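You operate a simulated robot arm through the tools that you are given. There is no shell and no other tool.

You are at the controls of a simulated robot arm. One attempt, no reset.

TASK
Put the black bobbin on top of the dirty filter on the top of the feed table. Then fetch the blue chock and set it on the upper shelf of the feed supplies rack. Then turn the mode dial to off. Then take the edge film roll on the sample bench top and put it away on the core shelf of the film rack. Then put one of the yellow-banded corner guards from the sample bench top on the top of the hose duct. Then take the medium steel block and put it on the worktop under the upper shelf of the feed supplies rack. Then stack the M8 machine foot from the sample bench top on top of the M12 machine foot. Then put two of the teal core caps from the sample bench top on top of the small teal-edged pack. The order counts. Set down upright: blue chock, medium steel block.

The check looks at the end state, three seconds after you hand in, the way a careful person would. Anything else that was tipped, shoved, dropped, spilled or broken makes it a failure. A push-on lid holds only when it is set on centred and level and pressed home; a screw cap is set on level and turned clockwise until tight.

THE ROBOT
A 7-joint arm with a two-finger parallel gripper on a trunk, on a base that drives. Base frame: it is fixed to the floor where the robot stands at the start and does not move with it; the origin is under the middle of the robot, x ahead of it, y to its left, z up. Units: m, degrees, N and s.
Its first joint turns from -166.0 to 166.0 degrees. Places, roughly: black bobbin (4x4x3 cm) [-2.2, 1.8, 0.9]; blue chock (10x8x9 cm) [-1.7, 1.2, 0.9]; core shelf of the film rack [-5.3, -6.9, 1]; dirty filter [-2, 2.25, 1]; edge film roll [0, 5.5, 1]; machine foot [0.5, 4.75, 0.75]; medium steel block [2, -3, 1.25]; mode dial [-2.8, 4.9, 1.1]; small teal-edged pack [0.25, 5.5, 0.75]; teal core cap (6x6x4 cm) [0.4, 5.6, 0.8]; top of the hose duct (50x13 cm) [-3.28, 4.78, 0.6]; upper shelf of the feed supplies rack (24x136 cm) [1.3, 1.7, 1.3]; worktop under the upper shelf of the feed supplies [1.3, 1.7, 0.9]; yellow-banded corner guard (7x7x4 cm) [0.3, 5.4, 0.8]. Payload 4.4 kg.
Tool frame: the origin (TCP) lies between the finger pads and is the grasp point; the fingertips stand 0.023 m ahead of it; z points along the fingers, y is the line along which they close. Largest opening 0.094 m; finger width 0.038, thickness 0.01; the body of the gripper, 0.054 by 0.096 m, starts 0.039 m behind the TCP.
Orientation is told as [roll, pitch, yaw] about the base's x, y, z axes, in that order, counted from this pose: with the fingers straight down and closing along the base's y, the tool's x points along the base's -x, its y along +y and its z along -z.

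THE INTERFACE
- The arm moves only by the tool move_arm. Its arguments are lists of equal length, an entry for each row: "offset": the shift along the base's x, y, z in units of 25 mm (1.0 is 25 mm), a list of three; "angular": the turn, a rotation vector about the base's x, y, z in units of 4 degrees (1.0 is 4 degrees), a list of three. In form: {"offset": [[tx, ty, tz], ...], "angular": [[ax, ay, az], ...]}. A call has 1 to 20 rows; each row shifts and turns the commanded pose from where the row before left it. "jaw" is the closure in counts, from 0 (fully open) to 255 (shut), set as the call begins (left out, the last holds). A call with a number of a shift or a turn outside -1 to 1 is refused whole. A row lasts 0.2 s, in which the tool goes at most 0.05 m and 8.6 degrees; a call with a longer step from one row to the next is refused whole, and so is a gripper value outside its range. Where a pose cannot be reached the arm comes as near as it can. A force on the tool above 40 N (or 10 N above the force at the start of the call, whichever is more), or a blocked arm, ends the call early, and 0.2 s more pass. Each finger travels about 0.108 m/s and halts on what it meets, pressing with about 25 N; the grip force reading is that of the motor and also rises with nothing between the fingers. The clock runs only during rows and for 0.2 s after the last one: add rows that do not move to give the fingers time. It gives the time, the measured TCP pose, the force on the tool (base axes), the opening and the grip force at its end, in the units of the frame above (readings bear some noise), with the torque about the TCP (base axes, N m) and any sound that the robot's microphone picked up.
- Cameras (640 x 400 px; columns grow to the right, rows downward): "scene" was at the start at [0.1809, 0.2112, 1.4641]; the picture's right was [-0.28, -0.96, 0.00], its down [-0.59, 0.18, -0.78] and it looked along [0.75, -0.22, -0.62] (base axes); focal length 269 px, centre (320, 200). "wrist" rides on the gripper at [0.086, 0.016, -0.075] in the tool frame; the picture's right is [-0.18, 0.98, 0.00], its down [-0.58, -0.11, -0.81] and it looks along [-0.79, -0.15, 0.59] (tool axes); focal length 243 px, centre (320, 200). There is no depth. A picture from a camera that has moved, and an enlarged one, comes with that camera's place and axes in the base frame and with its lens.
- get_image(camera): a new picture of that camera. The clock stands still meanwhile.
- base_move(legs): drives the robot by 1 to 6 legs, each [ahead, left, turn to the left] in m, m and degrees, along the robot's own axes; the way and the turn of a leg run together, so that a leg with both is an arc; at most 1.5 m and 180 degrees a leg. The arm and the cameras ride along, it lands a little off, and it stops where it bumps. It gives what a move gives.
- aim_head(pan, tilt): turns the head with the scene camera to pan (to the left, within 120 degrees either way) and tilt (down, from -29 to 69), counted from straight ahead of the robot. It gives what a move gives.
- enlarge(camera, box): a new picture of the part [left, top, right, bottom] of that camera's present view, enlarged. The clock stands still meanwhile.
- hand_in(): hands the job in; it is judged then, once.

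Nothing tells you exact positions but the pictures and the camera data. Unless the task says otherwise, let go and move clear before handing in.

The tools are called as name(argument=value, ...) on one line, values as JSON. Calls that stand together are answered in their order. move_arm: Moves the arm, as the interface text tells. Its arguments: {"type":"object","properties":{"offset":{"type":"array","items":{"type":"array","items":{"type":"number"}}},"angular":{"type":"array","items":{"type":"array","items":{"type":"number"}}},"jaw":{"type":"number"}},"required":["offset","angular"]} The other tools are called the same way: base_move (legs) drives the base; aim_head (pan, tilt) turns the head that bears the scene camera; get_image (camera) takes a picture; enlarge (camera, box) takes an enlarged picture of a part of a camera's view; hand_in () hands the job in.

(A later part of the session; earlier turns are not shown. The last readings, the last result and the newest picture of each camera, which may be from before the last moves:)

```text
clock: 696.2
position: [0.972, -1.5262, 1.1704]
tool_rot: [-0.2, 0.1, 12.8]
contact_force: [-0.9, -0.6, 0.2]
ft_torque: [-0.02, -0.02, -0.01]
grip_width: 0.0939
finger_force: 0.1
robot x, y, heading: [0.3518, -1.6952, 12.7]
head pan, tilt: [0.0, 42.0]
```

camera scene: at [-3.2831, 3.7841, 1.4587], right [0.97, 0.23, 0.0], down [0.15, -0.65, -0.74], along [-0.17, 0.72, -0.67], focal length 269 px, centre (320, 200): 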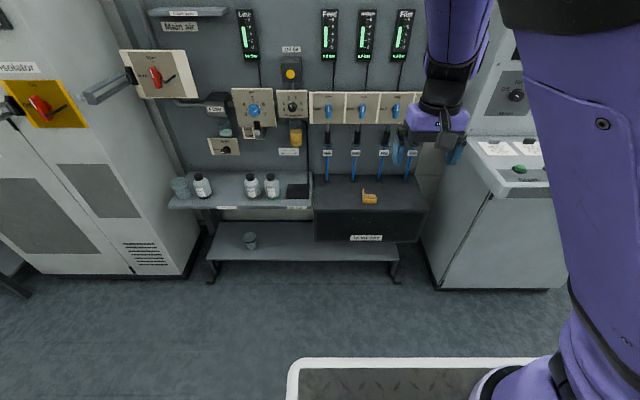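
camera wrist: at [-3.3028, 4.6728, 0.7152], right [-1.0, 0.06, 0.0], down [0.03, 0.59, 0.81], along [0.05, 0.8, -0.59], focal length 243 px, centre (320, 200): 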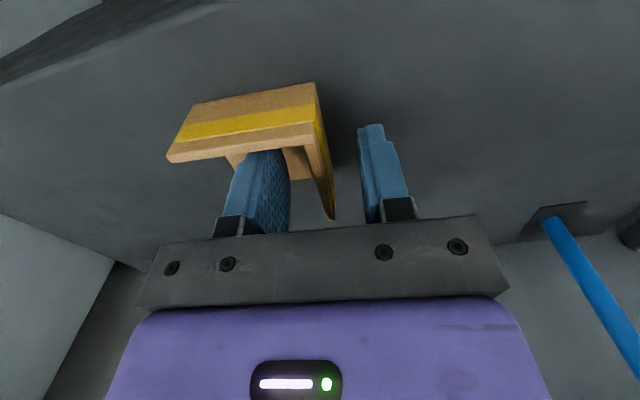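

base_move(legs=[[0, -1.4, 0.4]])

aim_head(pan=-5, tilt=15)

get_image(camera="scene")

```text
clock: 703.1
position: [1.2892, -2.8804, 1.1713]
tool_rot: [-0.2, 0.1, 13.6]
contact_force: [0.1, 0.1, 0.0]
ft_torque: [0.04, -0.05, 0.02]
grip_width: 0.0938
finger_force: 0.0
robot x, y, heading: [0.6775, -3.0569, 13.2]
head pan, tilt: [0.0, 42.0]
```

```text
clock: 704.0
position: [1.2891, -2.8794, 1.1723]
tool_rot: [-0.3, 0.1, 13.5]
contact_force: [0.9, 0.1, -0.1]
ft_torque: [0.01, 0.02, 0.0]
grip_width: 0.094
finger_force: 0.0
robot x, y, heading: [0.6741, -3.0583, 13.6]
head pan, tilt: [-5.0, 15.0]
```

```text
taken
camera scene: at [0.8078, -2.7908, 1.5011], right [0.15, -0.99, 0.0], down [-0.26, -0.04, -0.97], along [0.95, 0.14, -0.26], focal length 269 px, centre (320, 200)
```

scene: 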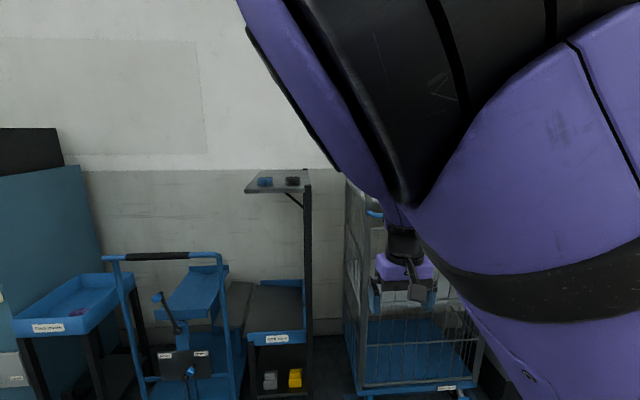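

The arm hides the trolley. I shift right so the camera sees past the arm.

base_move(legs=[[0, -0.55, -0.4]])

aim_head(pan=5, tilt=15)

get_image(camera="scene")

enlarge(camera="scene", box=[220, 130, 420, 260])

```text
clock: 707.2
position: [1.4196, -3.4179, 1.1706]
tool_rot: [-0.2, 0.1, 13.4]
contact_force: [0.2, -0.3, 0.4]
ft_torque: [0.0, -0.02, 0.01]
grip_width: 0.094
finger_force: 0.0
robot x, y, heading: [0.8047, -3.5962, 13.6]
head pan, tilt: [-5.0, 15.0]
```

```text
clock: 707.9
position: [1.418, -3.4185, 1.1711]
tool_rot: [-0.2, 0.1, 13.4]
contact_force: [0.1, 0.3, -0.4]
ft_torque: [0.01, -0.01, 0.02]
grip_width: 0.0942
finger_force: 0.1
robot x, y, heading: [0.8019, -3.5931, 13.4]
head pan, tilt: [5.0, 15.0]
```

```text
taken
camera scene: at [0.9331, -3.3112, 1.5012], right [0.31, -0.95, 0.0], down [-0.25, -0.08, -0.97], along [0.92, 0.3, -0.26], focal length 269 px, centre (320, 200)
```

scene: 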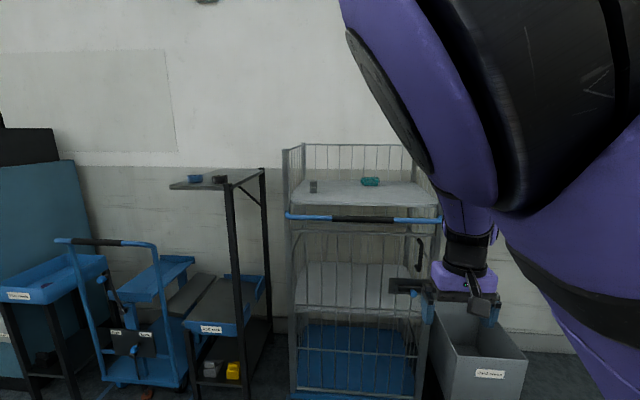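

```text
3.08 times, centred on (320, 195) of scene
camera zoom: at [0.9331, -3.3112, 1.5012], right [0.31, -0.95, 0.0], down [-0.25, -0.08, -0.97], along [0.92, 0.3, -0.26], focal length 828 px, centre (320, 215)
```

zoom: 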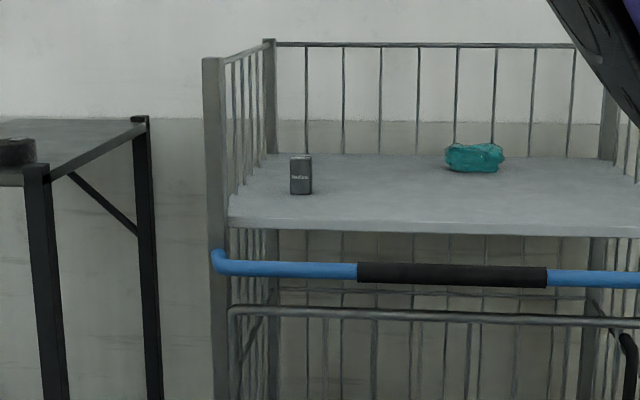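

The block labelled "Medium" stands on the trolley's top shelf near the left side. I raise the arm and move closer, lining up with it.

move_arm(offset=[[0, 0, 1], [0, 0, 1], [0, 0, 1], [0, 0, 1], [0, 0, 1], [0, 0, 1], [0, 0, 1], [0, 0, 1], [0, 0, 1], [0, 0, 1], [0, 0, 1], [0, 0, 0]], angular=[[0, 0, 0], [0, 0, 0], [0, 0, 0], [0, 0, 0], [0, 0, 0], [0, 0, 0], [0, 0, 0], [0, 0, 0], [0, 0, 0], [0, 0, 0], [0, 0, 0], [0, 0, 0]])

base_move(legs=[[0.5, 0.1, -0.3]])

aim_head(pan=5, tilt=25)

get_image(camera="scene")

get_image(camera="wrist")

```text
clock: 710.5
position: [1.4185, -3.4182, 1.4475]
tool_rot: [-0.3, 0.1, 13.3]
contact_force: [0.9, 0.6, 0.2]
ft_torque: [-0.01, 0.0, 0.05]
grip_width: 0.0941
finger_force: 0.0
robot x, y, heading: [0.8036, -3.5929, 13.1]
head pan, tilt: [5.0, 15.0]
```

```text
clock: 713.5
position: [1.8844, -3.2085, 1.4461]
tool_rot: [-0.3, 0.0, 13.2]
contact_force: [-0.1, -0.3, -0.4]
ft_torque: [0.02, -0.02, -0.03]
grip_width: 0.0939
finger_force: 0.0
robot x, y, heading: [1.2683, -3.3777, 13.1]
head pan, tilt: [5.0, 15.0]
```

```text
clock: 714.2
position: [1.884, -3.209, 1.4464]
tool_rot: [-0.2, 0.2, 13.2]
contact_force: [-0.1, 0.7, -0.4]
ft_torque: [-0.03, 0.01, 0.0]
grip_width: 0.0942
finger_force: 0.0
robot x, y, heading: [1.2671, -3.3787, 12.7]
head pan, tilt: [5.0, 25.0]
```

```text
taken
camera scene: at [1.3981, -3.099, 1.485], right [0.31, -0.95, 0.0], down [-0.4, -0.13, -0.91], along [0.86, 0.28, -0.42], focal length 269 px, centre (320, 200)
```

scene: 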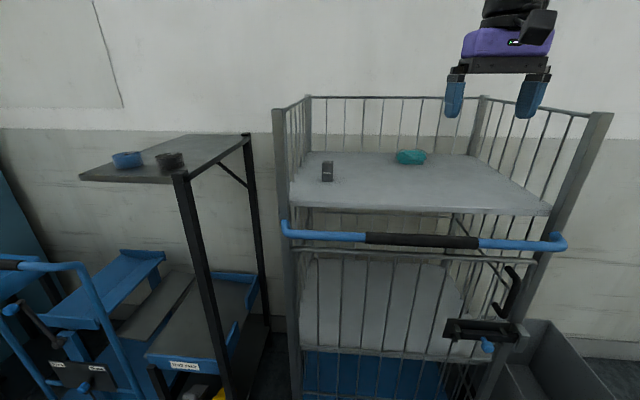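

```text
taken
camera wrist: at [1.7969, -3.2138, 1.5207], right [-0.04, 1.0, 0.0], down [0.59, 0.03, 0.81], along [0.81, 0.03, -0.59], focal length 243 px, centre (320, 200)
```

wrist: 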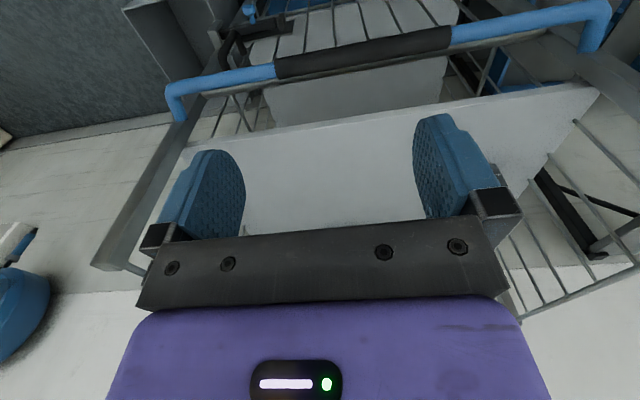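

enlarge(camera="scene", box=[270, 130, 470, 260])

enlarge(camera="scene", box=[300, 145, 360, 195])

```text
3.08 times, centred on (370, 195) of scene
camera zoom: at [1.3981, -3.099, 1.485], right [0.31, -0.95, 0.0], down [-0.4, -0.13, -0.91], along [0.86, 0.28, -0.42], focal length 828 px, centre (166, 215)
```

zoom: 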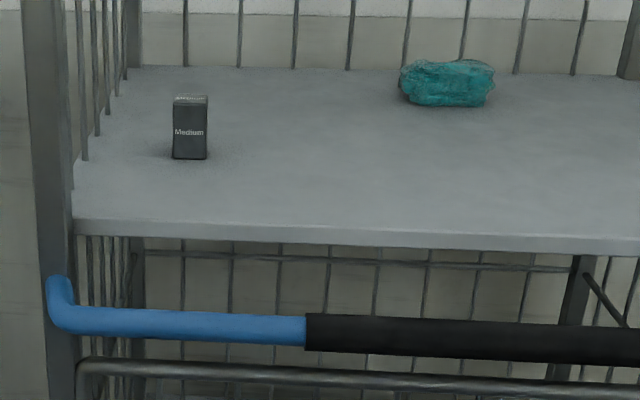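

```text
8.00 times, centred on (330, 170) of scene
camera zoom: at [1.3981, -3.099, 1.485], right [0.31, -0.95, 0.0], down [-0.4, -0.13, -0.91], along [0.86, 0.28, -0.42], focal length 2152 px, centre (240, 440)
```

zoom: 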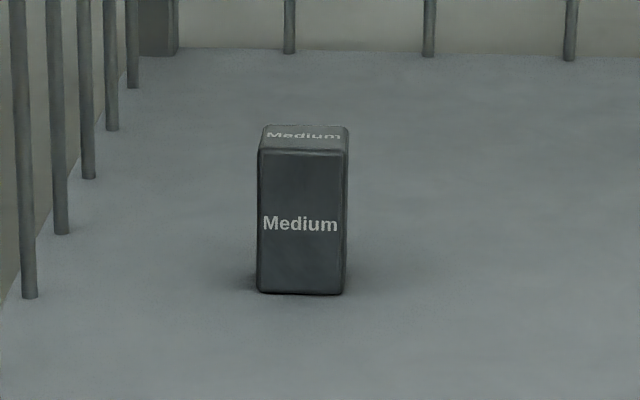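

The block stands on the shelf at z≈1.205, centre about (2.112, -2.892), 3×3×5 cm. I move the base a bit closer and left.

base_move(legs=[[0.15, 0.15, 0]])

get_image(camera="scene")

enlarge(camera="scene", box=[310, 150, 390, 210])

```text
clock: 715.9
position: [1.9964, -3.0284, 1.4476]
tool_rot: [-0.3, 0.1, 13.2]
contact_force: [0.9, -0.6, 1.1]
ft_torque: [0.02, -0.03, 0.01]
grip_width: 0.0939
finger_force: 0.1
robot x, y, heading: [1.3801, -3.198, 13.1]
head pan, tilt: [5.0, 25.0]
```

```text
taken
camera scene: at [1.5106, -2.9184, 1.4849], right [0.31, -0.95, 0.0], down [-0.4, -0.13, -0.91], along [0.86, 0.28, -0.42], focal length 269 px, centre (320, 200)
```

scene: 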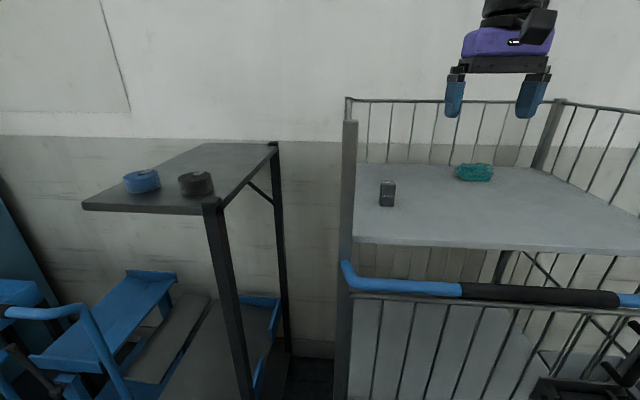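

```text
6.67 times, centred on (350, 180) of scene
camera zoom: at [1.5106, -2.9184, 1.4849], right [0.31, -0.95, 0.0], down [-0.4, -0.13, -0.91], along [0.86, 0.28, -0.42], focal length 1794 px, centre (120, 333)
```

zoom: 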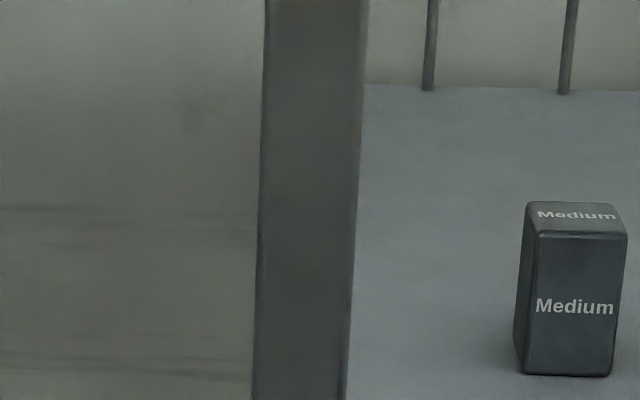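

Position confirmed. I move above the block and partway down.

move_arm(offset=[[0.77, 0.93, 0], [0.77, 0.93, 0], [0.77, 0.93, 0], [0.77, 0.93, 0], [0.77, 0.93, 0], [0.77, 0.93, 0], [0, 0, -0.8], [0, 0, -0.8], [0, 0, -0.8], [0, 0, -0.8], [0, 0, -0.8], [0, 0, 0]], angular=[[0, 0, 0], [0, 0, 0], [0, 0, 0], [0, 0, 0], [0, 0, 0], [0, 0, 0], [0, 0, 0], [0, 0, 0], [0, 0, 0], [0, 0, 0], [0, 0, 0], [0, 0, 0]], jaw=40)

get_image(camera="wrist")

get_image(camera="scene")

```text
clock: 718.5
position: [2.1128, -2.8892, 1.3463]
tool_rot: [-0.4, 0.2, 13.1]
contact_force: [0.1, -0.1, -0.1]
ft_torque: [0.01, 0.0, 0.04]
grip_width: 0.0792
finger_force: 0.0
robot x, y, heading: [1.3779, -3.2001, 12.8]
head pan, tilt: [5.0, 25.0]
```

```text
taken
camera wrist: at [2.0247, -2.8939, 1.4204], right [-0.04, 1.0, 0.0], down [0.59, 0.03, 0.81], along [0.81, 0.03, -0.59], focal length 243 px, centre (320, 200)
```

wrist: 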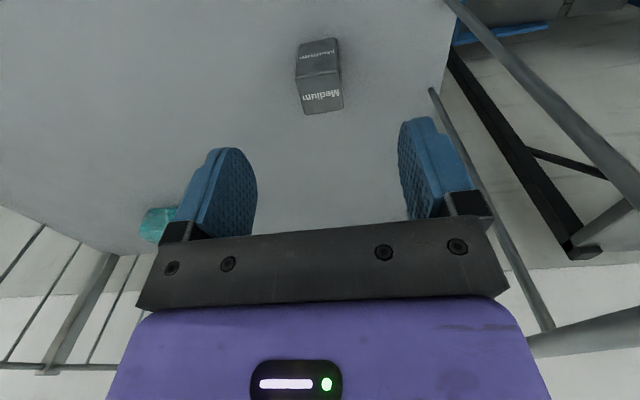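

```text
taken
camera scene: at [1.5106, -2.9185, 1.485], right [0.31, -0.95, 0.0], down [-0.4, -0.13, -0.91], along [0.86, 0.28, -0.42], focal length 269 px, centre (320, 200)
```

scene: 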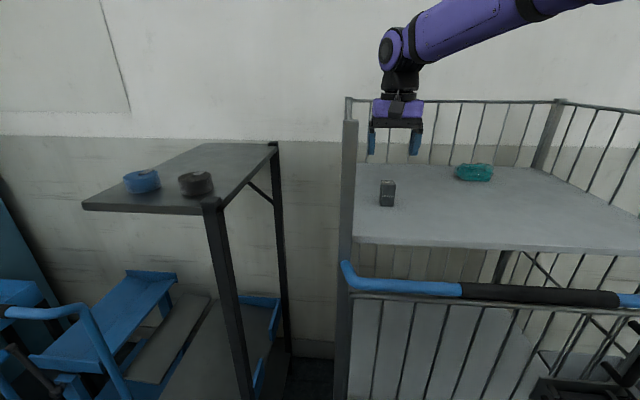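

Block centred under the gripper. I descend around it and grip.

move_arm(offset=[[0.16, 0, -0.6], [0, 0, -0.8], [0, 0, -0.8], [0, 0, -0.8], [0, 0, -0.6], [0, 0, -0.5], [0, 0, -0.25], [0, 0, 0]], angular=[[0, 0, 0], [0, 0, 0], [0, 0, 0], [0, 0, 0], [0, 0, 0], [0, 0, 0], [0, 0, 0], [0, 0, 0]])

move_arm(offset=[[0, 0, 0], [0, 0, 0], [0, 0, 0], [0, 0, 0], [0, 0, 0]], angular=[[0, 0, 0], [0, 0, 0], [0, 0, 0], [0, 0, 0], [0, 0, 0]], jaw=255)

get_image(camera="wrist")

```text
clock: 720.3
position: [2.117, -2.8898, 1.2381]
tool_rot: [-0.2, 0.0, 13.1]
contact_force: [0.4, -0.1, -0.1]
ft_torque: [-0.01, 0.0, 0.0]
grip_width: 0.0792
finger_force: 0.2
robot x, y, heading: [1.3806, -3.1994, 13.3]
head pan, tilt: [5.0, 25.0]
```

```text
clock: 721.5
position: [2.1152, -2.8897, 1.2381]
tool_rot: [-0.3, 0.1, 13.1]
contact_force: [-0.9, -0.5, -0.5]
ft_torque: [0.02, 0.03, 0.06]
grip_width: 0.032
finger_force: 24.9
robot x, y, heading: [1.3845, -3.2021, 13.1]
head pan, tilt: [5.0, 25.0]
```

```text
taken
camera wrist: at [2.0288, -2.8941, 1.3119], right [-0.04, 1.0, 0.0], down [0.59, 0.03, 0.81], along [0.81, 0.03, -0.59], focal length 243 px, centre (320, 200)
```

wrist: 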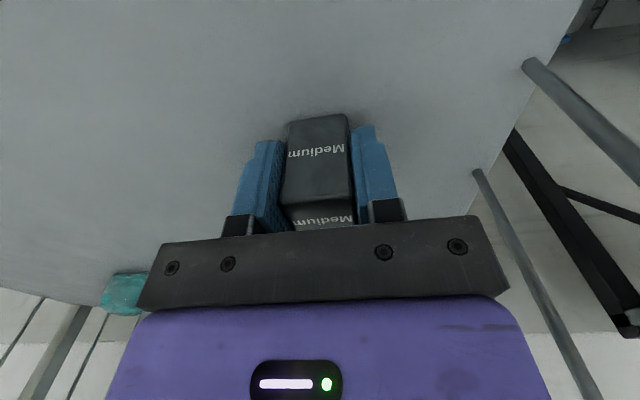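

Gripped. I lift it clear of the trolley and back away.

move_arm(offset=[[0, 0, 0.4], [0, 0, 0.8], [0, 0, 1], [0, 0, 1], [0, 0, 1], [0, 0, 1], [-0.5, -0.12, 1], [-0.9, -0.21, 0], [-0.9, -0.21, 0], [-0.9, -0.21, 0], [-0.9, -0.21, 0], [0, 0, 0]], angular=[[0, 0, 0], [0, 0, 0], [0, 0, 0], [0, 0, 0], [0, 0, 0], [0, 0, 0], [0, 0, 0], [0, 0, 0], [0, 0, 0], [0, 0, 0], [0, 0, 0], [0, 0, 0]])

get_image(camera="wrist")

base_move(legs=[[-0.7, 0, 0]])

```text
clock: 724.1
position: [2.0125, -2.9127, 1.3922]
tool_rot: [-0.2, 0.2, 13.1]
contact_force: [0.2, 0.1, -4.7]
ft_torque: [-0.02, 0.06, 0.03]
grip_width: 0.0318
finger_force: 24.7
robot x, y, heading: [1.3803, -3.1994, 13.1]
head pan, tilt: [5.0, 25.0]
```

```text
taken
camera wrist: at [1.9266, -2.918, 1.4667], right [-0.04, 1.0, 0.0], down [0.59, 0.03, 0.81], along [0.81, 0.03, -0.59], focal length 243 px, centre (320, 200)
```

wrist: 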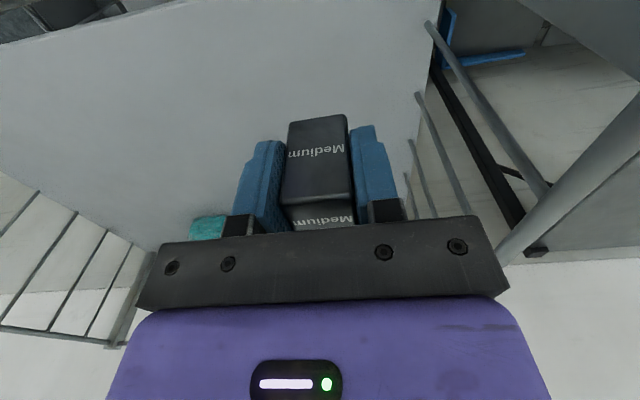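

```text
clock: 728.0
position: [1.3279, -3.0749, 1.3922]
tool_rot: [-0.3, 0.0, 12.9]
contact_force: [-0.4, 0.0, -5.3]
ft_torque: [-0.03, 0.0, 0.02]
grip_width: 0.0321
finger_force: 24.8
robot x, y, heading: [0.6941, -3.3561, 12.7]
head pan, tilt: [5.0, 25.0]
```

The block (about 0.5 kg) is held. I drive back up the aisle, still facing east, to the feed supplies rack.

base_move(legs=[[0, 1.5, 0.4], [0, 1.5, 0], [0, 1.5, 0]])

aim_head(pan=0, tilt=22)

get_image(camera="scene")

```text
clock: 749.5
position: [0.3275, 1.3186, 1.3923]
tool_rot: [-0.3, 0.1, 12.8]
contact_force: [0.4, -0.2, -4.0]
ft_torque: [-0.01, 0.01, 0.0]
grip_width: 0.0318
finger_force: 24.4
robot x, y, heading: [-0.3077, 1.0383, 12.8]
head pan, tilt: [5.0, 25.0]
```

```text
clock: 750.1
position: [0.3278, 1.3187, 1.3927]
tool_rot: [-0.3, 0.2, 12.8]
contact_force: [-0.1, -0.2, -4.2]
ft_torque: [-0.04, 0.0, -0.04]
grip_width: 0.0322
finger_force: 25.6
robot x, y, heading: [-0.3037, 1.038, 12.6]
head pan, tilt: [0.0, 22.0]
```

```text
taken
camera scene: at [-0.1724, 1.3093, 1.4897], right [0.22, -0.98, 0.0], down [-0.37, -0.08, -0.93], along [0.9, 0.21, -0.38], focal length 269 px, centre (320, 200)
```

scene: 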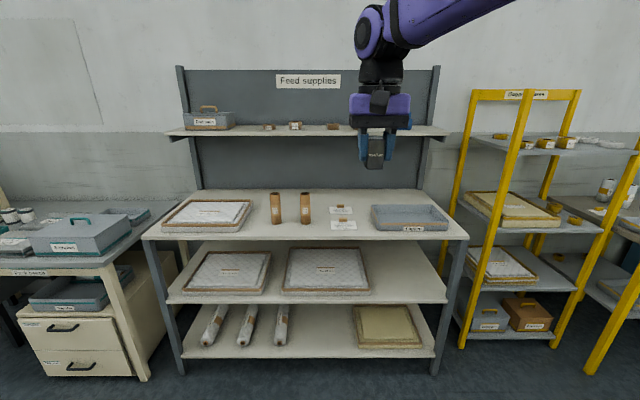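

base_move(legs=[[0.5, 0, 0.3]])

aim_head(pan=-12, tilt=32)

get_image(camera="scene")

enlarge(camera="scene", box=[180, 130, 500, 330])

```text
clock: 753.1
position: [0.8122, 1.438, 1.3931]
tool_rot: [-0.2, 0.1, 13.3]
contact_force: [0.0, 0.0, -3.8]
ft_torque: [0.0, -0.02, -0.02]
grip_width: 0.0318
finger_force: 24.9
robot x, y, heading: [0.1803, 1.1481, 13.2]
head pan, tilt: [0.0, 22.0]
```

```text
clock: 753.8
position: [0.8132, 1.4379, 1.3922]
tool_rot: [-0.3, 0.1, 13.3]
contact_force: [0.1, 0.5, -5.2]
ft_torque: [0.04, -0.04, -0.01]
grip_width: 0.0318
finger_force: 24.8
robot x, y, heading: [0.1812, 1.1493, 13.0]
head pan, tilt: [-12.0, 32.0]
```

```text
taken
camera scene: at [0.3119, 1.4044, 1.4739], right [0.02, -1.0, 0.0], down [-0.53, -0.01, -0.85], along [0.85, 0.02, -0.53], focal length 269 px, centre (320, 200)
```

scene: 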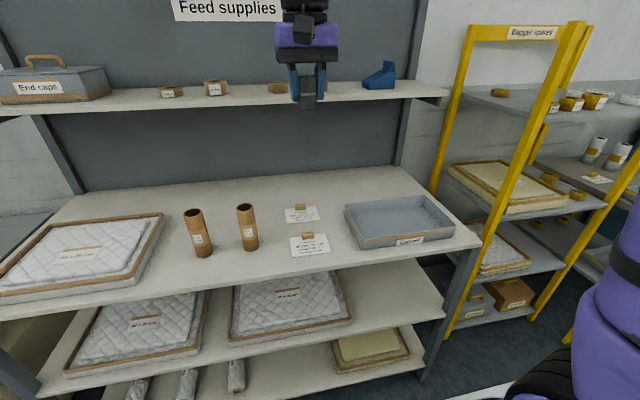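

```text
2.00 times, centred on (340, 230) of scene
camera zoom: at [0.3119, 1.4044, 1.4739], right [0.02, -1.0, 0.0], down [-0.53, -0.01, -0.85], along [0.85, 0.02, -0.53], focal length 538 px, centre (280, 140)
```

zoom: 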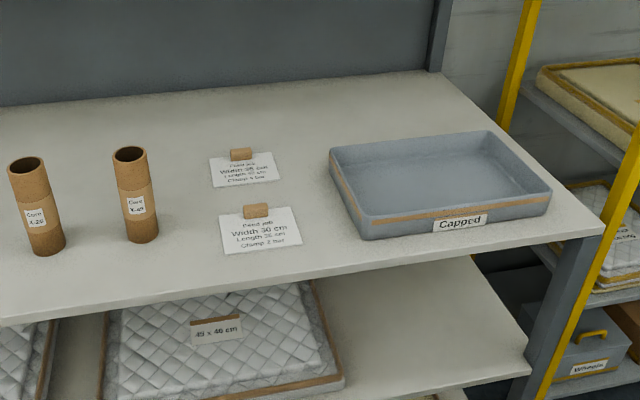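

I can see free worktop at the back under the upper shelf (worktop z≈0.904). I'll first set the block upright just in front of that zone, then regrip with a tilted tool to slide it in under the shelf. I drive 0.2 m closer.

base_move(legs=[[0.2, 0, 0]])

move_arm(offset=[[0, 0, -1], [0, 0, -1], [0, 0, -1], [0, 0, -1], [0, 0, -1], [0, 0, -1], [0, 0, -1], [0, 0, -1], [0, 0, -1], [0, 0, -1], [0, 0, 0]], angular=[[0, 0, 0], [0, 0, 0], [0, 0, 0], [0, 0, 0], [0, 0, 0], [0, 0, 0], [0, 0, 0], [0, 0, 0], [0, 0, 0], [0, 0, 0], [0, 0, 0]])

get_image(camera="scene")

get_image(camera="wrist")

```text
clock: 755.4
position: [1.0078, 1.4834, 1.3929]
tool_rot: [-0.3, 0.1, 13.3]
contact_force: [-0.1, 0.3, -5.2]
ft_torque: [-0.02, 0.01, -0.02]
grip_width: 0.0318
finger_force: 25.1
robot x, y, heading: [0.3733, 1.1983, 13.3]
head pan, tilt: [-12.0, 32.0]
```

```text
clock: 757.8
position: [1.0065, 1.4844, 1.1438]
tool_rot: [-0.3, 0.0, 13.3]
contact_force: [-0.1, -0.5, -4.2]
ft_torque: [-0.01, 0.02, 0.01]
grip_width: 0.0319
finger_force: 25.2
robot x, y, heading: [0.3766, 1.1992, 13.3]
head pan, tilt: [-12.0, 32.0]
```

```text
taken
camera scene: at [0.5062, 1.4501, 1.4738], right [0.02, -1.0, 0.0], down [-0.53, -0.01, -0.85], along [0.85, 0.02, -0.53], focal length 269 px, centre (320, 200)
```

scene: 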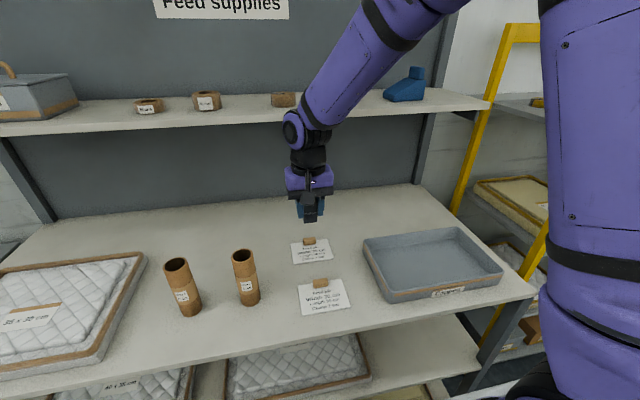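

```text
taken
camera wrist: at [0.9205, 1.4786, 1.2165], right [-0.05, 1.0, 0.0], down [0.59, 0.03, 0.81], along [0.81, 0.03, -0.59], focal length 243 px, centre (320, 200)
```

wrist: 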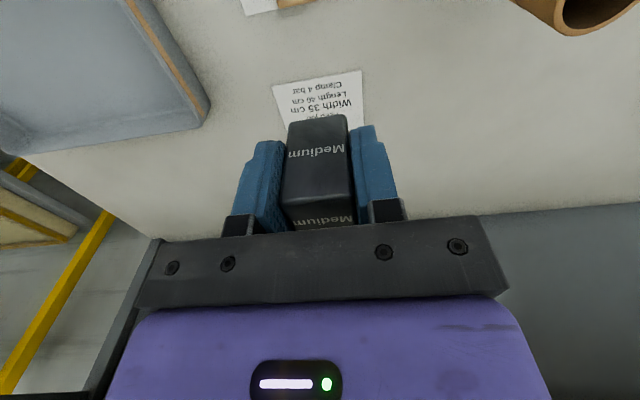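

I lower first (below shelf level), then move forward and left to the free spot.

move_arm(offset=[[0, 0, -1], [0, 0, -1], [0, 0, -1], [0, 0, -1], [0, 0, -1], [0, 0, -1], [0.67, 0.157, 0], [0.67, 0.157, 0], [0.67, 0.157, 0], [0.67, 0.157, 0], [0.67, 0.157, 0], [0.67, 0.157, 0], [0.67, 0.157, 0], [0.67, 0.157, 0], [-0.165, 0.705, 0], [-0.165, 0.705, 0], [-0.165, 0.705, 0], [-0.165, 0.705, 0], [0, 0, 0]], angular=[[0, 0, 0], [0, 0, 0], [0, 0, 0], [0, 0, 0], [0, 0, 0], [0, 0, 0], [0, 0, 0], [0, 0, 0], [0, 0, 0], [0, 0, 0], [0, 0, 0], [0, 0, 0], [0, 0, 0], [0, 0, 0], [0, 0, 0], [0, 0, 0], [0, 0, 0], [0, 0, 0], [0, 0, 0]])

get_image(camera="scene")

get_image(camera="wrist")

```text
clock: 761.8
position: [1.1241, 1.5847, 0.9922]
tool_rot: [-0.2, 0.1, 13.3]
contact_force: [1.2, 0.4, -5.6]
ft_torque: [-0.05, 0.01, 0.0]
grip_width: 0.0318
finger_force: 24.7
robot x, y, heading: [0.376, 1.2009, 13.4]
head pan, tilt: [-12.0, 32.0]
```

```text
taken
camera scene: at [0.5063, 1.4502, 1.4738], right [0.02, -1.0, 0.0], down [-0.53, -0.01, -0.85], along [0.85, 0.02, -0.53], focal length 269 px, centre (320, 200)
```

scene: 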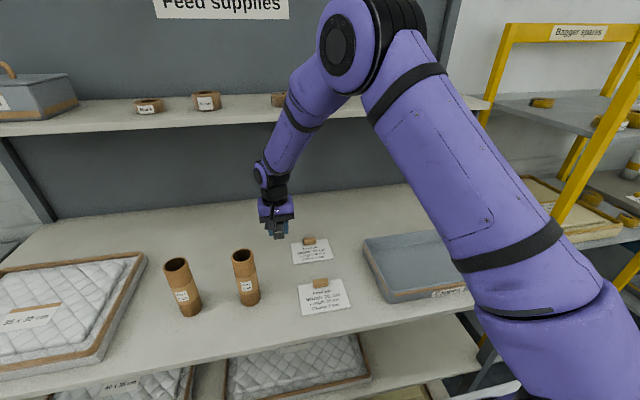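

```text
taken
camera wrist: at [1.0379, 1.5803, 1.0669], right [-0.05, 1.0, 0.0], down [0.59, 0.03, 0.81], along [0.81, 0.03, -0.59], focal length 243 px, centre (320, 200)
```

wrist: 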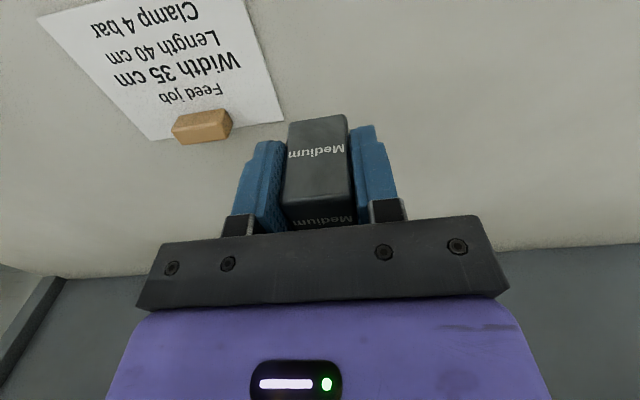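

The spot beside the card is free. I lower the block onto the worktop.

move_arm(offset=[[0, 0, -0.6], [0, 0, -0.6], [0, 0, -0.4], [0, 0, -0.2], [0, 0, -0.12], [0, 0, 0]], angular=[[0, 0, 0], [0, 0, 0], [0, 0, 0], [0, 0, 0], [0, 0, 0], [0, 0, 0]])

move_arm(offset=[[0, 0, -0.12], [0, 0, -0.1], [0, 0, -0.08], [0, 0, 0]], angular=[[0, 0, 0], [0, 0, 0], [0, 0, 0], [0, 0, 0]])

```text
clock: 763.2
position: [1.125, 1.5859, 0.9452]
tool_rot: [-0.4, 0.2, 13.3]
contact_force: [-0.2, 0.0, -4.7]
ft_torque: [0.03, 0.03, 0.02]
grip_width: 0.0319
finger_force: 25.6
robot x, y, heading: [0.3729, 1.1953, 13.4]
head pan, tilt: [-12.0, 32.0]
```

```text
clock: 764.2
position: [1.1257, 1.5844, 0.9385]
tool_rot: [-0.3, 0.0, 13.3]
contact_force: [-1.5, -1.0, 6.5]
ft_torque: [0.06, 0.19, 0.03]
grip_width: 0.0316
finger_force: 25.1
robot x, y, heading: [0.3733, 1.1933, 13.3]
head pan, tilt: [-12.0, 32.0]
```

The block stands on the worktop. I release, rise above it, move back slightly and tilt the tool 45°.

move_arm(offset=[[0, 0, 0.03], [0, 0, 0], [0, 0, 0], [0, 0, 0]], angular=[[0, 0, 0], [0, 0, 0], [0, 0, 0], [0, 0, 0]], jaw=115)

move_arm(offset=[[0, 0, 0.5], [0, 0, 0.8], [0, 0, 0.8], [0, 0, 0.8], [-0.5, -0.116, 0], [-0.7, -0.163, 0], [-0.7, -0.163, 0], [-0.6, -0.14, 0], [0, 0, 0]], angular=[[0, 0, 0], [0, 0, 0], [0, 0, 0], [0, 0, 0], [0, 0, 0], [0, 0, 0], [0, 0, 0], [0, 0, 0], [0, 0, 0]])

get_image(camera="wrist")

enlarge(camera="scene", box=[200, 180, 360, 300])

```text
clock: 765.2
position: [1.123, 1.5854, 0.9391]
tool_rot: [-0.2, 0.1, 13.2]
contact_force: [-0.9, -0.9, 0.2]
ft_torque: [-0.01, -0.01, 0.01]
grip_width: 0.0517
finger_force: 0.0
robot x, y, heading: [0.3759, 1.1957, 13.7]
head pan, tilt: [-12.0, 32.0]
```

```text
clock: 767.2
position: [1.0622, 1.5707, 1.0107]
tool_rot: [-0.3, 0.1, 13.3]
contact_force: [-0.6, 0.3, -0.6]
ft_torque: [-0.02, 0.01, -0.01]
grip_width: 0.0514
finger_force: 0.0
robot x, y, heading: [0.3771, 1.1977, 13.3]
head pan, tilt: [-12.0, 32.0]
```

```text
taken
camera wrist: at [0.9757, 1.5653, 1.0846], right [-0.05, 1.0, 0.0], down [0.59, 0.03, 0.81], along [0.81, 0.03, -0.59], focal length 243 px, centre (320, 200)
```

wrist: 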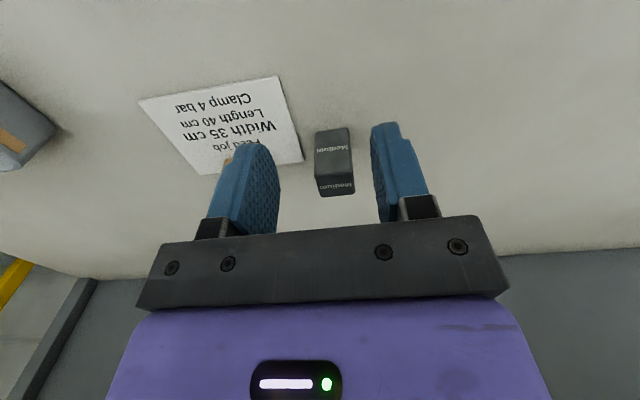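

```text
3.33 times, centred on (280, 240) of scene
camera zoom: at [0.5062, 1.4501, 1.4738], right [0.02, -1.0, 0.0], down [-0.53, -0.01, -0.85], along [0.85, 0.02, -0.53], focal length 897 px, centre (453, 67)
```

zoom: 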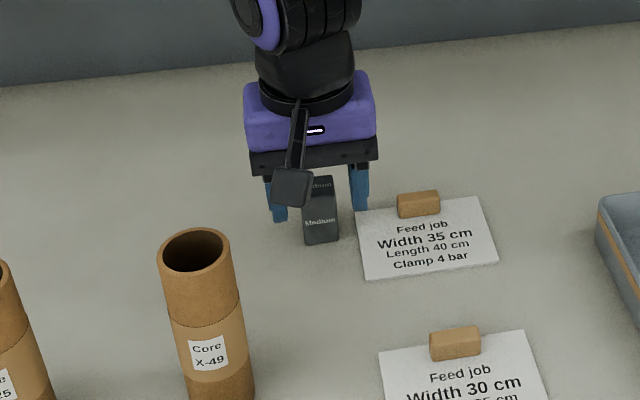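

The block stands upright. Now I pitch the tool 45°.

move_arm(offset=[[0, 0, 0.2], [0, 0, 0.2], [0, 0, 0], [0, 0, 0], [0, 0, 0], [0, 0, 0], [0, 0, 0], [0, 0, 0], [0, 0, 0], [0, 0, 0], [0, 0, 0], [0, 0, 0]], angular=[[0.2267, -0.974, 0], [0.2267, -0.974, 0], [0.2267, -0.974, 0], [0.2267, -0.974, 0], [0.2267, -0.974, 0], [0.2267, -0.974, 0], [0.2267, -0.974, 0], [0.2267, -0.974, 0], [0.2267, -0.974, 0], [0.2267, -0.974, 0], [0.2267, -0.974, 0], [0.0567, -0.2435, 0]], jaw=105)

get_image(camera="wrist")

get_image(camera="scene")

```text
clock: 769.8
position: [1.0638, 1.5706, 1.0214]
tool_rot: [-0.3, -45.0, 13.2]
contact_force: [0.4, 0.4, -0.5]
ft_torque: [-0.01, 0.0, 0.05]
grip_width: 0.0553
finger_force: 0.0
robot x, y, heading: [0.3738, 1.1932, 13.1]
head pan, tilt: [-12.0, 32.0]
```

```text
taken
camera wrist: at [0.9489, 1.5591, 1.0115], right [-0.1, 0.99, 0.13], down [-0.13, -0.14, 0.98], along [0.99, 0.08, 0.14], focal length 243 px, centre (320, 200)
```

wrist: 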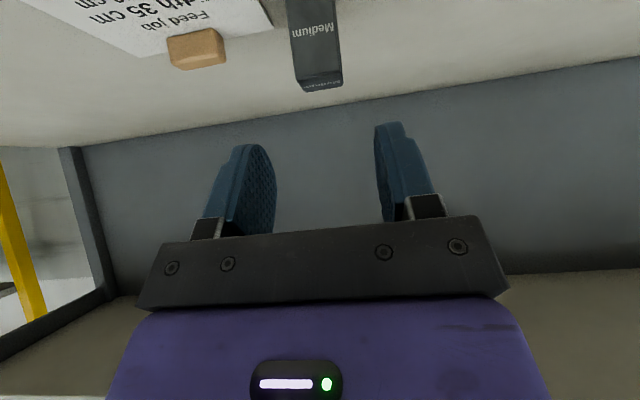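

```text
taken
camera scene: at [0.5062, 1.4501, 1.4738], right [0.02, -1.0, 0.0], down [-0.53, -0.01, -0.85], along [0.85, 0.02, -0.53], focal length 269 px, centre (320, 200)
```

scene: 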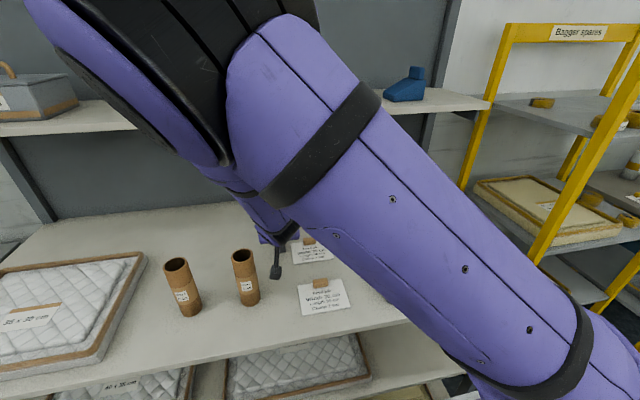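

Laterally aligned. I approach the block along the tool axis and grip it again.

move_arm(offset=[[0, 0, -0.4], [0, 0, -0.4], [0.605, 0.14, -0.59], [0.605, 0.14, -0.59], [0.605, 0.14, -0.59], [0.605, 0.14, -0.59], [0, 0, 0]], angular=[[0, 0, 0], [0, 0, 0], [0, 0, 0], [0, 0, 0], [0, 0, 0], [0, 0, 0], [0, 0, 0]])

get_image(camera="wrist")

```text
clock: 771.4
position: [1.1241, 1.5839, 0.942]
tool_rot: [-0.3, -45.0, 13.3]
contact_force: [0.1, -0.2, 0.5]
ft_torque: [0.03, 0.02, -0.02]
grip_width: 0.0552
finger_force: 0.0
robot x, y, heading: [0.3725, 1.2009, 13.1]
head pan, tilt: [-12.0, 32.0]
```

```text
taken
camera wrist: at [1.0095, 1.5734, 0.9323], right [-0.09, 0.99, 0.13], down [-0.13, -0.14, 0.98], along [0.99, 0.08, 0.14], focal length 243 px, centre (320, 200)
```

wrist: 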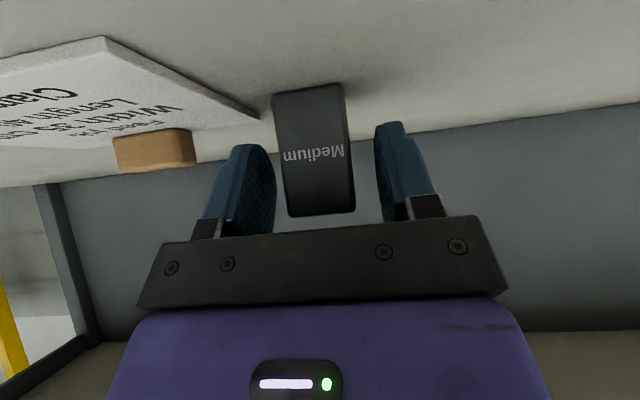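

The block is between the pads. I close, lift slightly and start moving in under the shelf in steps.

move_arm(offset=[[0, 0, 0], [0, 0, 0], [0, 0, 0], [0, 0, 0], [0, 0, 0]], angular=[[0, 0, 0], [0, 0, 0], [0, 0, 0], [0, 0, 0], [0, 0, 0]], jaw=255)

move_arm(offset=[[0, 0, 0.3], [0, 0, 0.4], [0.6, 0.14, 0], [0.8, 0.187, 0], [0.8, 0.187, 0], [0, 0, 0]], angular=[[0, 0, 0], [0, 0, 0], [0, 0, 0], [0, 0, 0], [0, 0, 0], [0, 0, 0]])

get_image(camera="scene")

get_image(camera="wrist")

```text
clock: 772.6
position: [1.1233, 1.5845, 0.9404]
tool_rot: [-0.4, -44.9, 13.3]
contact_force: [0.4, -0.9, 0.4]
ft_torque: [0.01, -0.01, -0.01]
grip_width: 0.0319
finger_force: 25.1
robot x, y, heading: [0.3731, 1.1949, 13.1]
head pan, tilt: [-12.0, 32.0]
```

```text
clock: 774.0
position: [1.179, 1.5978, 0.9599]
tool_rot: [-0.4, -44.9, 13.3]
contact_force: [0.2, -0.4, -4.4]
ft_torque: [0.02, 0.07, -0.03]
grip_width: 0.0321
finger_force: 25.5
robot x, y, heading: [0.3776, 1.1945, 13.3]
head pan, tilt: [-12.0, 32.0]
```

```text
taken
camera scene: at [0.5063, 1.4502, 1.4738], right [0.02, -1.0, 0.0], down [-0.53, -0.01, -0.85], along [0.85, 0.02, -0.53], focal length 269 px, centre (320, 200)
```

scene: 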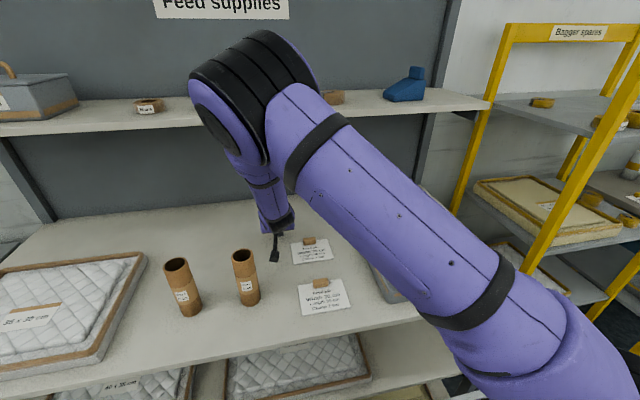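

```text
taken
camera wrist: at [1.0645, 1.5867, 0.9501], right [-0.1, 0.99, 0.12], down [-0.13, -0.14, 0.98], along [0.99, 0.08, 0.14], focal length 243 px, centre (320, 200)
```

wrist: 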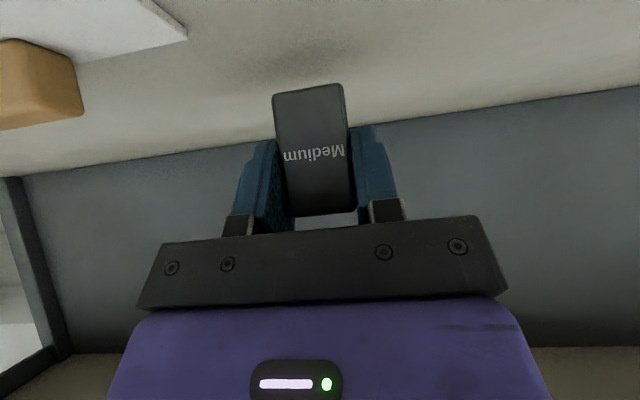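

The forearm stays in front of the shelf edge with margin. I continue 9 cm further in.

move_arm(offset=[[0.8, 0.187, 0], [0.8, 0.187, 0], [0, 0, 0]], angular=[[0, 0, 0], [0, 0, 0], [0, 0, 0]])

move_arm(offset=[[0.8, 0.187, 0], [0.8, 0.187, 0], [0.3, 0.07, 0], [0, 0, 0]], angular=[[0, 0, 0], [0, 0, 0], [0, 0, 0], [0, 0, 0]])

get_image(camera="scene")

get_image(camera="wrist")

```text
clock: 774.8
position: [1.2183, 1.6075, 0.9588]
tool_rot: [-0.4, -44.8, 13.4]
contact_force: [0.1, -0.1, -4.1]
ft_torque: [0.01, 0.02, 0.02]
grip_width: 0.032
finger_force: 24.8
robot x, y, heading: [0.3765, 1.1957, 13.6]
head pan, tilt: [-12.0, 32.0]
```

```text
clock: 775.8
position: [1.2659, 1.6174, 0.9582]
tool_rot: [-0.5, -44.8, 13.3]
contact_force: [0.1, -0.1, -4.8]
ft_torque: [0.0, 0.02, -0.01]
grip_width: 0.032
finger_force: 24.7
robot x, y, heading: [0.3783, 1.1942, 13.4]
head pan, tilt: [-12.0, 32.0]
```

```text
taken
camera scene: at [0.5063, 1.4502, 1.4738], right [0.02, -1.0, 0.0], down [-0.53, -0.01, -0.85], along [0.85, 0.02, -0.53], focal length 269 px, centre (320, 200)
```

scene: 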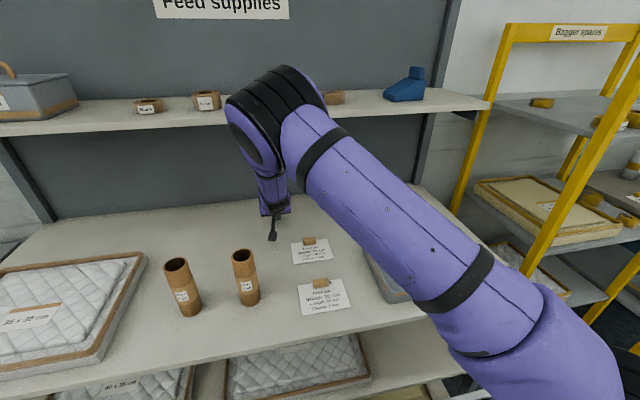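

```text
taken
camera wrist: at [1.1519, 1.6068, 0.9491], right [-0.1, 0.99, 0.13], down [-0.13, -0.14, 0.98], along [0.99, 0.08, 0.14], focal length 243 px, centre (320, 200)
```

wrist: 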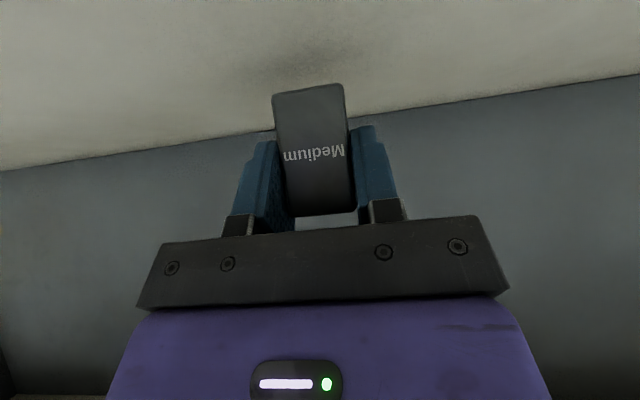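

The block is well under the shelf. I lower it until it touches the worktop.

move_arm(offset=[[0, 0, -0.3], [0, 0, -0.2], [0, 0, -0.12], [0, 0, 0]], angular=[[0, 0, 0], [0, 0, 0], [0, 0, 0], [0, 0, 0]])

move_arm(offset=[[0, 0, -0.08], [0, 0, -0.06], [0, 0, 0]], angular=[[0, 0, 0], [0, 0, 0], [0, 0, 0]])

```text
clock: 776.8
position: [1.2647, 1.6185, 0.9429]
tool_rot: [-0.4, -45.1, 13.2]
contact_force: [1.0, 0.1, -4.4]
ft_torque: [-0.04, 0.05, -0.01]
grip_width: 0.0318
finger_force: 25.1
robot x, y, heading: [0.3709, 1.1972, 13.5]
head pan, tilt: [-12.0, 32.0]
```

```text
clock: 777.6
position: [1.2657, 1.6175, 0.9414]
tool_rot: [-0.3, -45.1, 13.4]
contact_force: [-2.8, -1.1, 13.2]
ft_torque: [0.2, 0.38, 0.02]
grip_width: 0.0317
finger_force: 25.2
robot x, y, heading: [0.3739, 1.1944, 13.3]
head pan, tilt: [-12.0, 32.0]
```

Block is down. I release and withdraw along the tool axis, then back out.

move_arm(offset=[[0, 0, 0.04], [0, 0, 0], [0, 0, 0], [0, 0, 0]], angular=[[0, 0, 0], [0, 0, 0], [0, 0, 0], [0, 0, 0]], jaw=105)

move_arm(offset=[[-0.4, -0.093, 0.41], [-0.6, -0.14, 0.616], [-0.69, -0.16, 0.7], [-0.69, -0.16, 0.7], [-0.8, -0.187, 0.2], [-0.8, -0.187, 0.2], [-0.8, -0.187, 0], [0, 0, 0]], angular=[[0, 0, 0], [0, 0, 0], [0, 0, 0], [0, 0, 0], [0, 0, 0], [0, 0, 0], [0, 0, 0], [0, 0, 0]])

get_image(camera="wrist")

get_image(camera="scene")

```text
clock: 778.6
position: [1.2662, 1.6173, 0.9406]
tool_rot: [-0.5, -45.0, 13.3]
contact_force: [0.3, -0.6, 0.2]
ft_torque: [0.0, -0.03, -0.02]
grip_width: 0.0554
finger_force: 0.1
robot x, y, heading: [0.3732, 1.1953, 13.4]
head pan, tilt: [-12.0, 32.0]
```

```text
clock: 780.4
position: [1.1457, 1.5888, 1.0121]
tool_rot: [-0.4, -44.9, 13.4]
contact_force: [1.4, -0.4, 1.0]
ft_torque: [-0.05, -0.01, 0.0]
grip_width: 0.0553
finger_force: 0.1
robot x, y, heading: [0.375, 1.1935, 13.2]
head pan, tilt: [-12.0, 32.0]
```

```text
taken
camera wrist: at [1.0314, 1.5785, 1.0025], right [-0.1, 0.99, 0.13], down [-0.13, -0.14, 0.98], along [0.99, 0.08, 0.14], focal length 243 px, centre (320, 200)
```

wrist: 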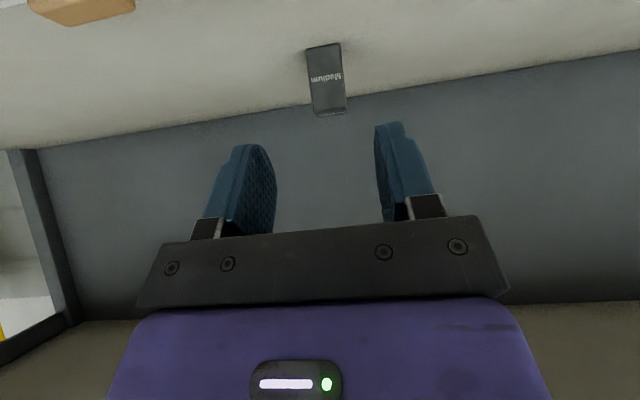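

```text
taken
camera scene: at [0.5063, 1.4501, 1.4738], right [0.02, -1.0, 0.0], down [-0.53, -0.01, -0.85], along [0.85, 0.02, -0.53], focal length 269 px, centre (320, 200)
```

scene: 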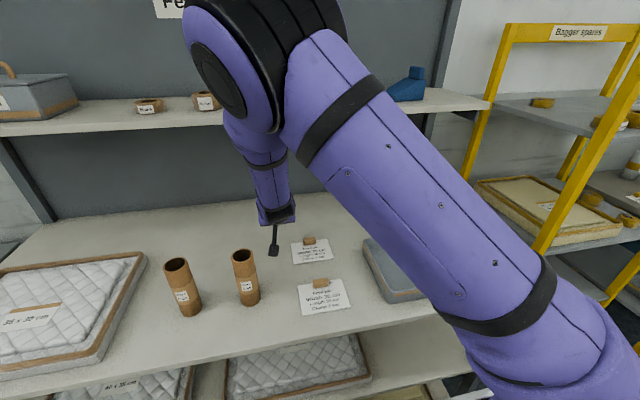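

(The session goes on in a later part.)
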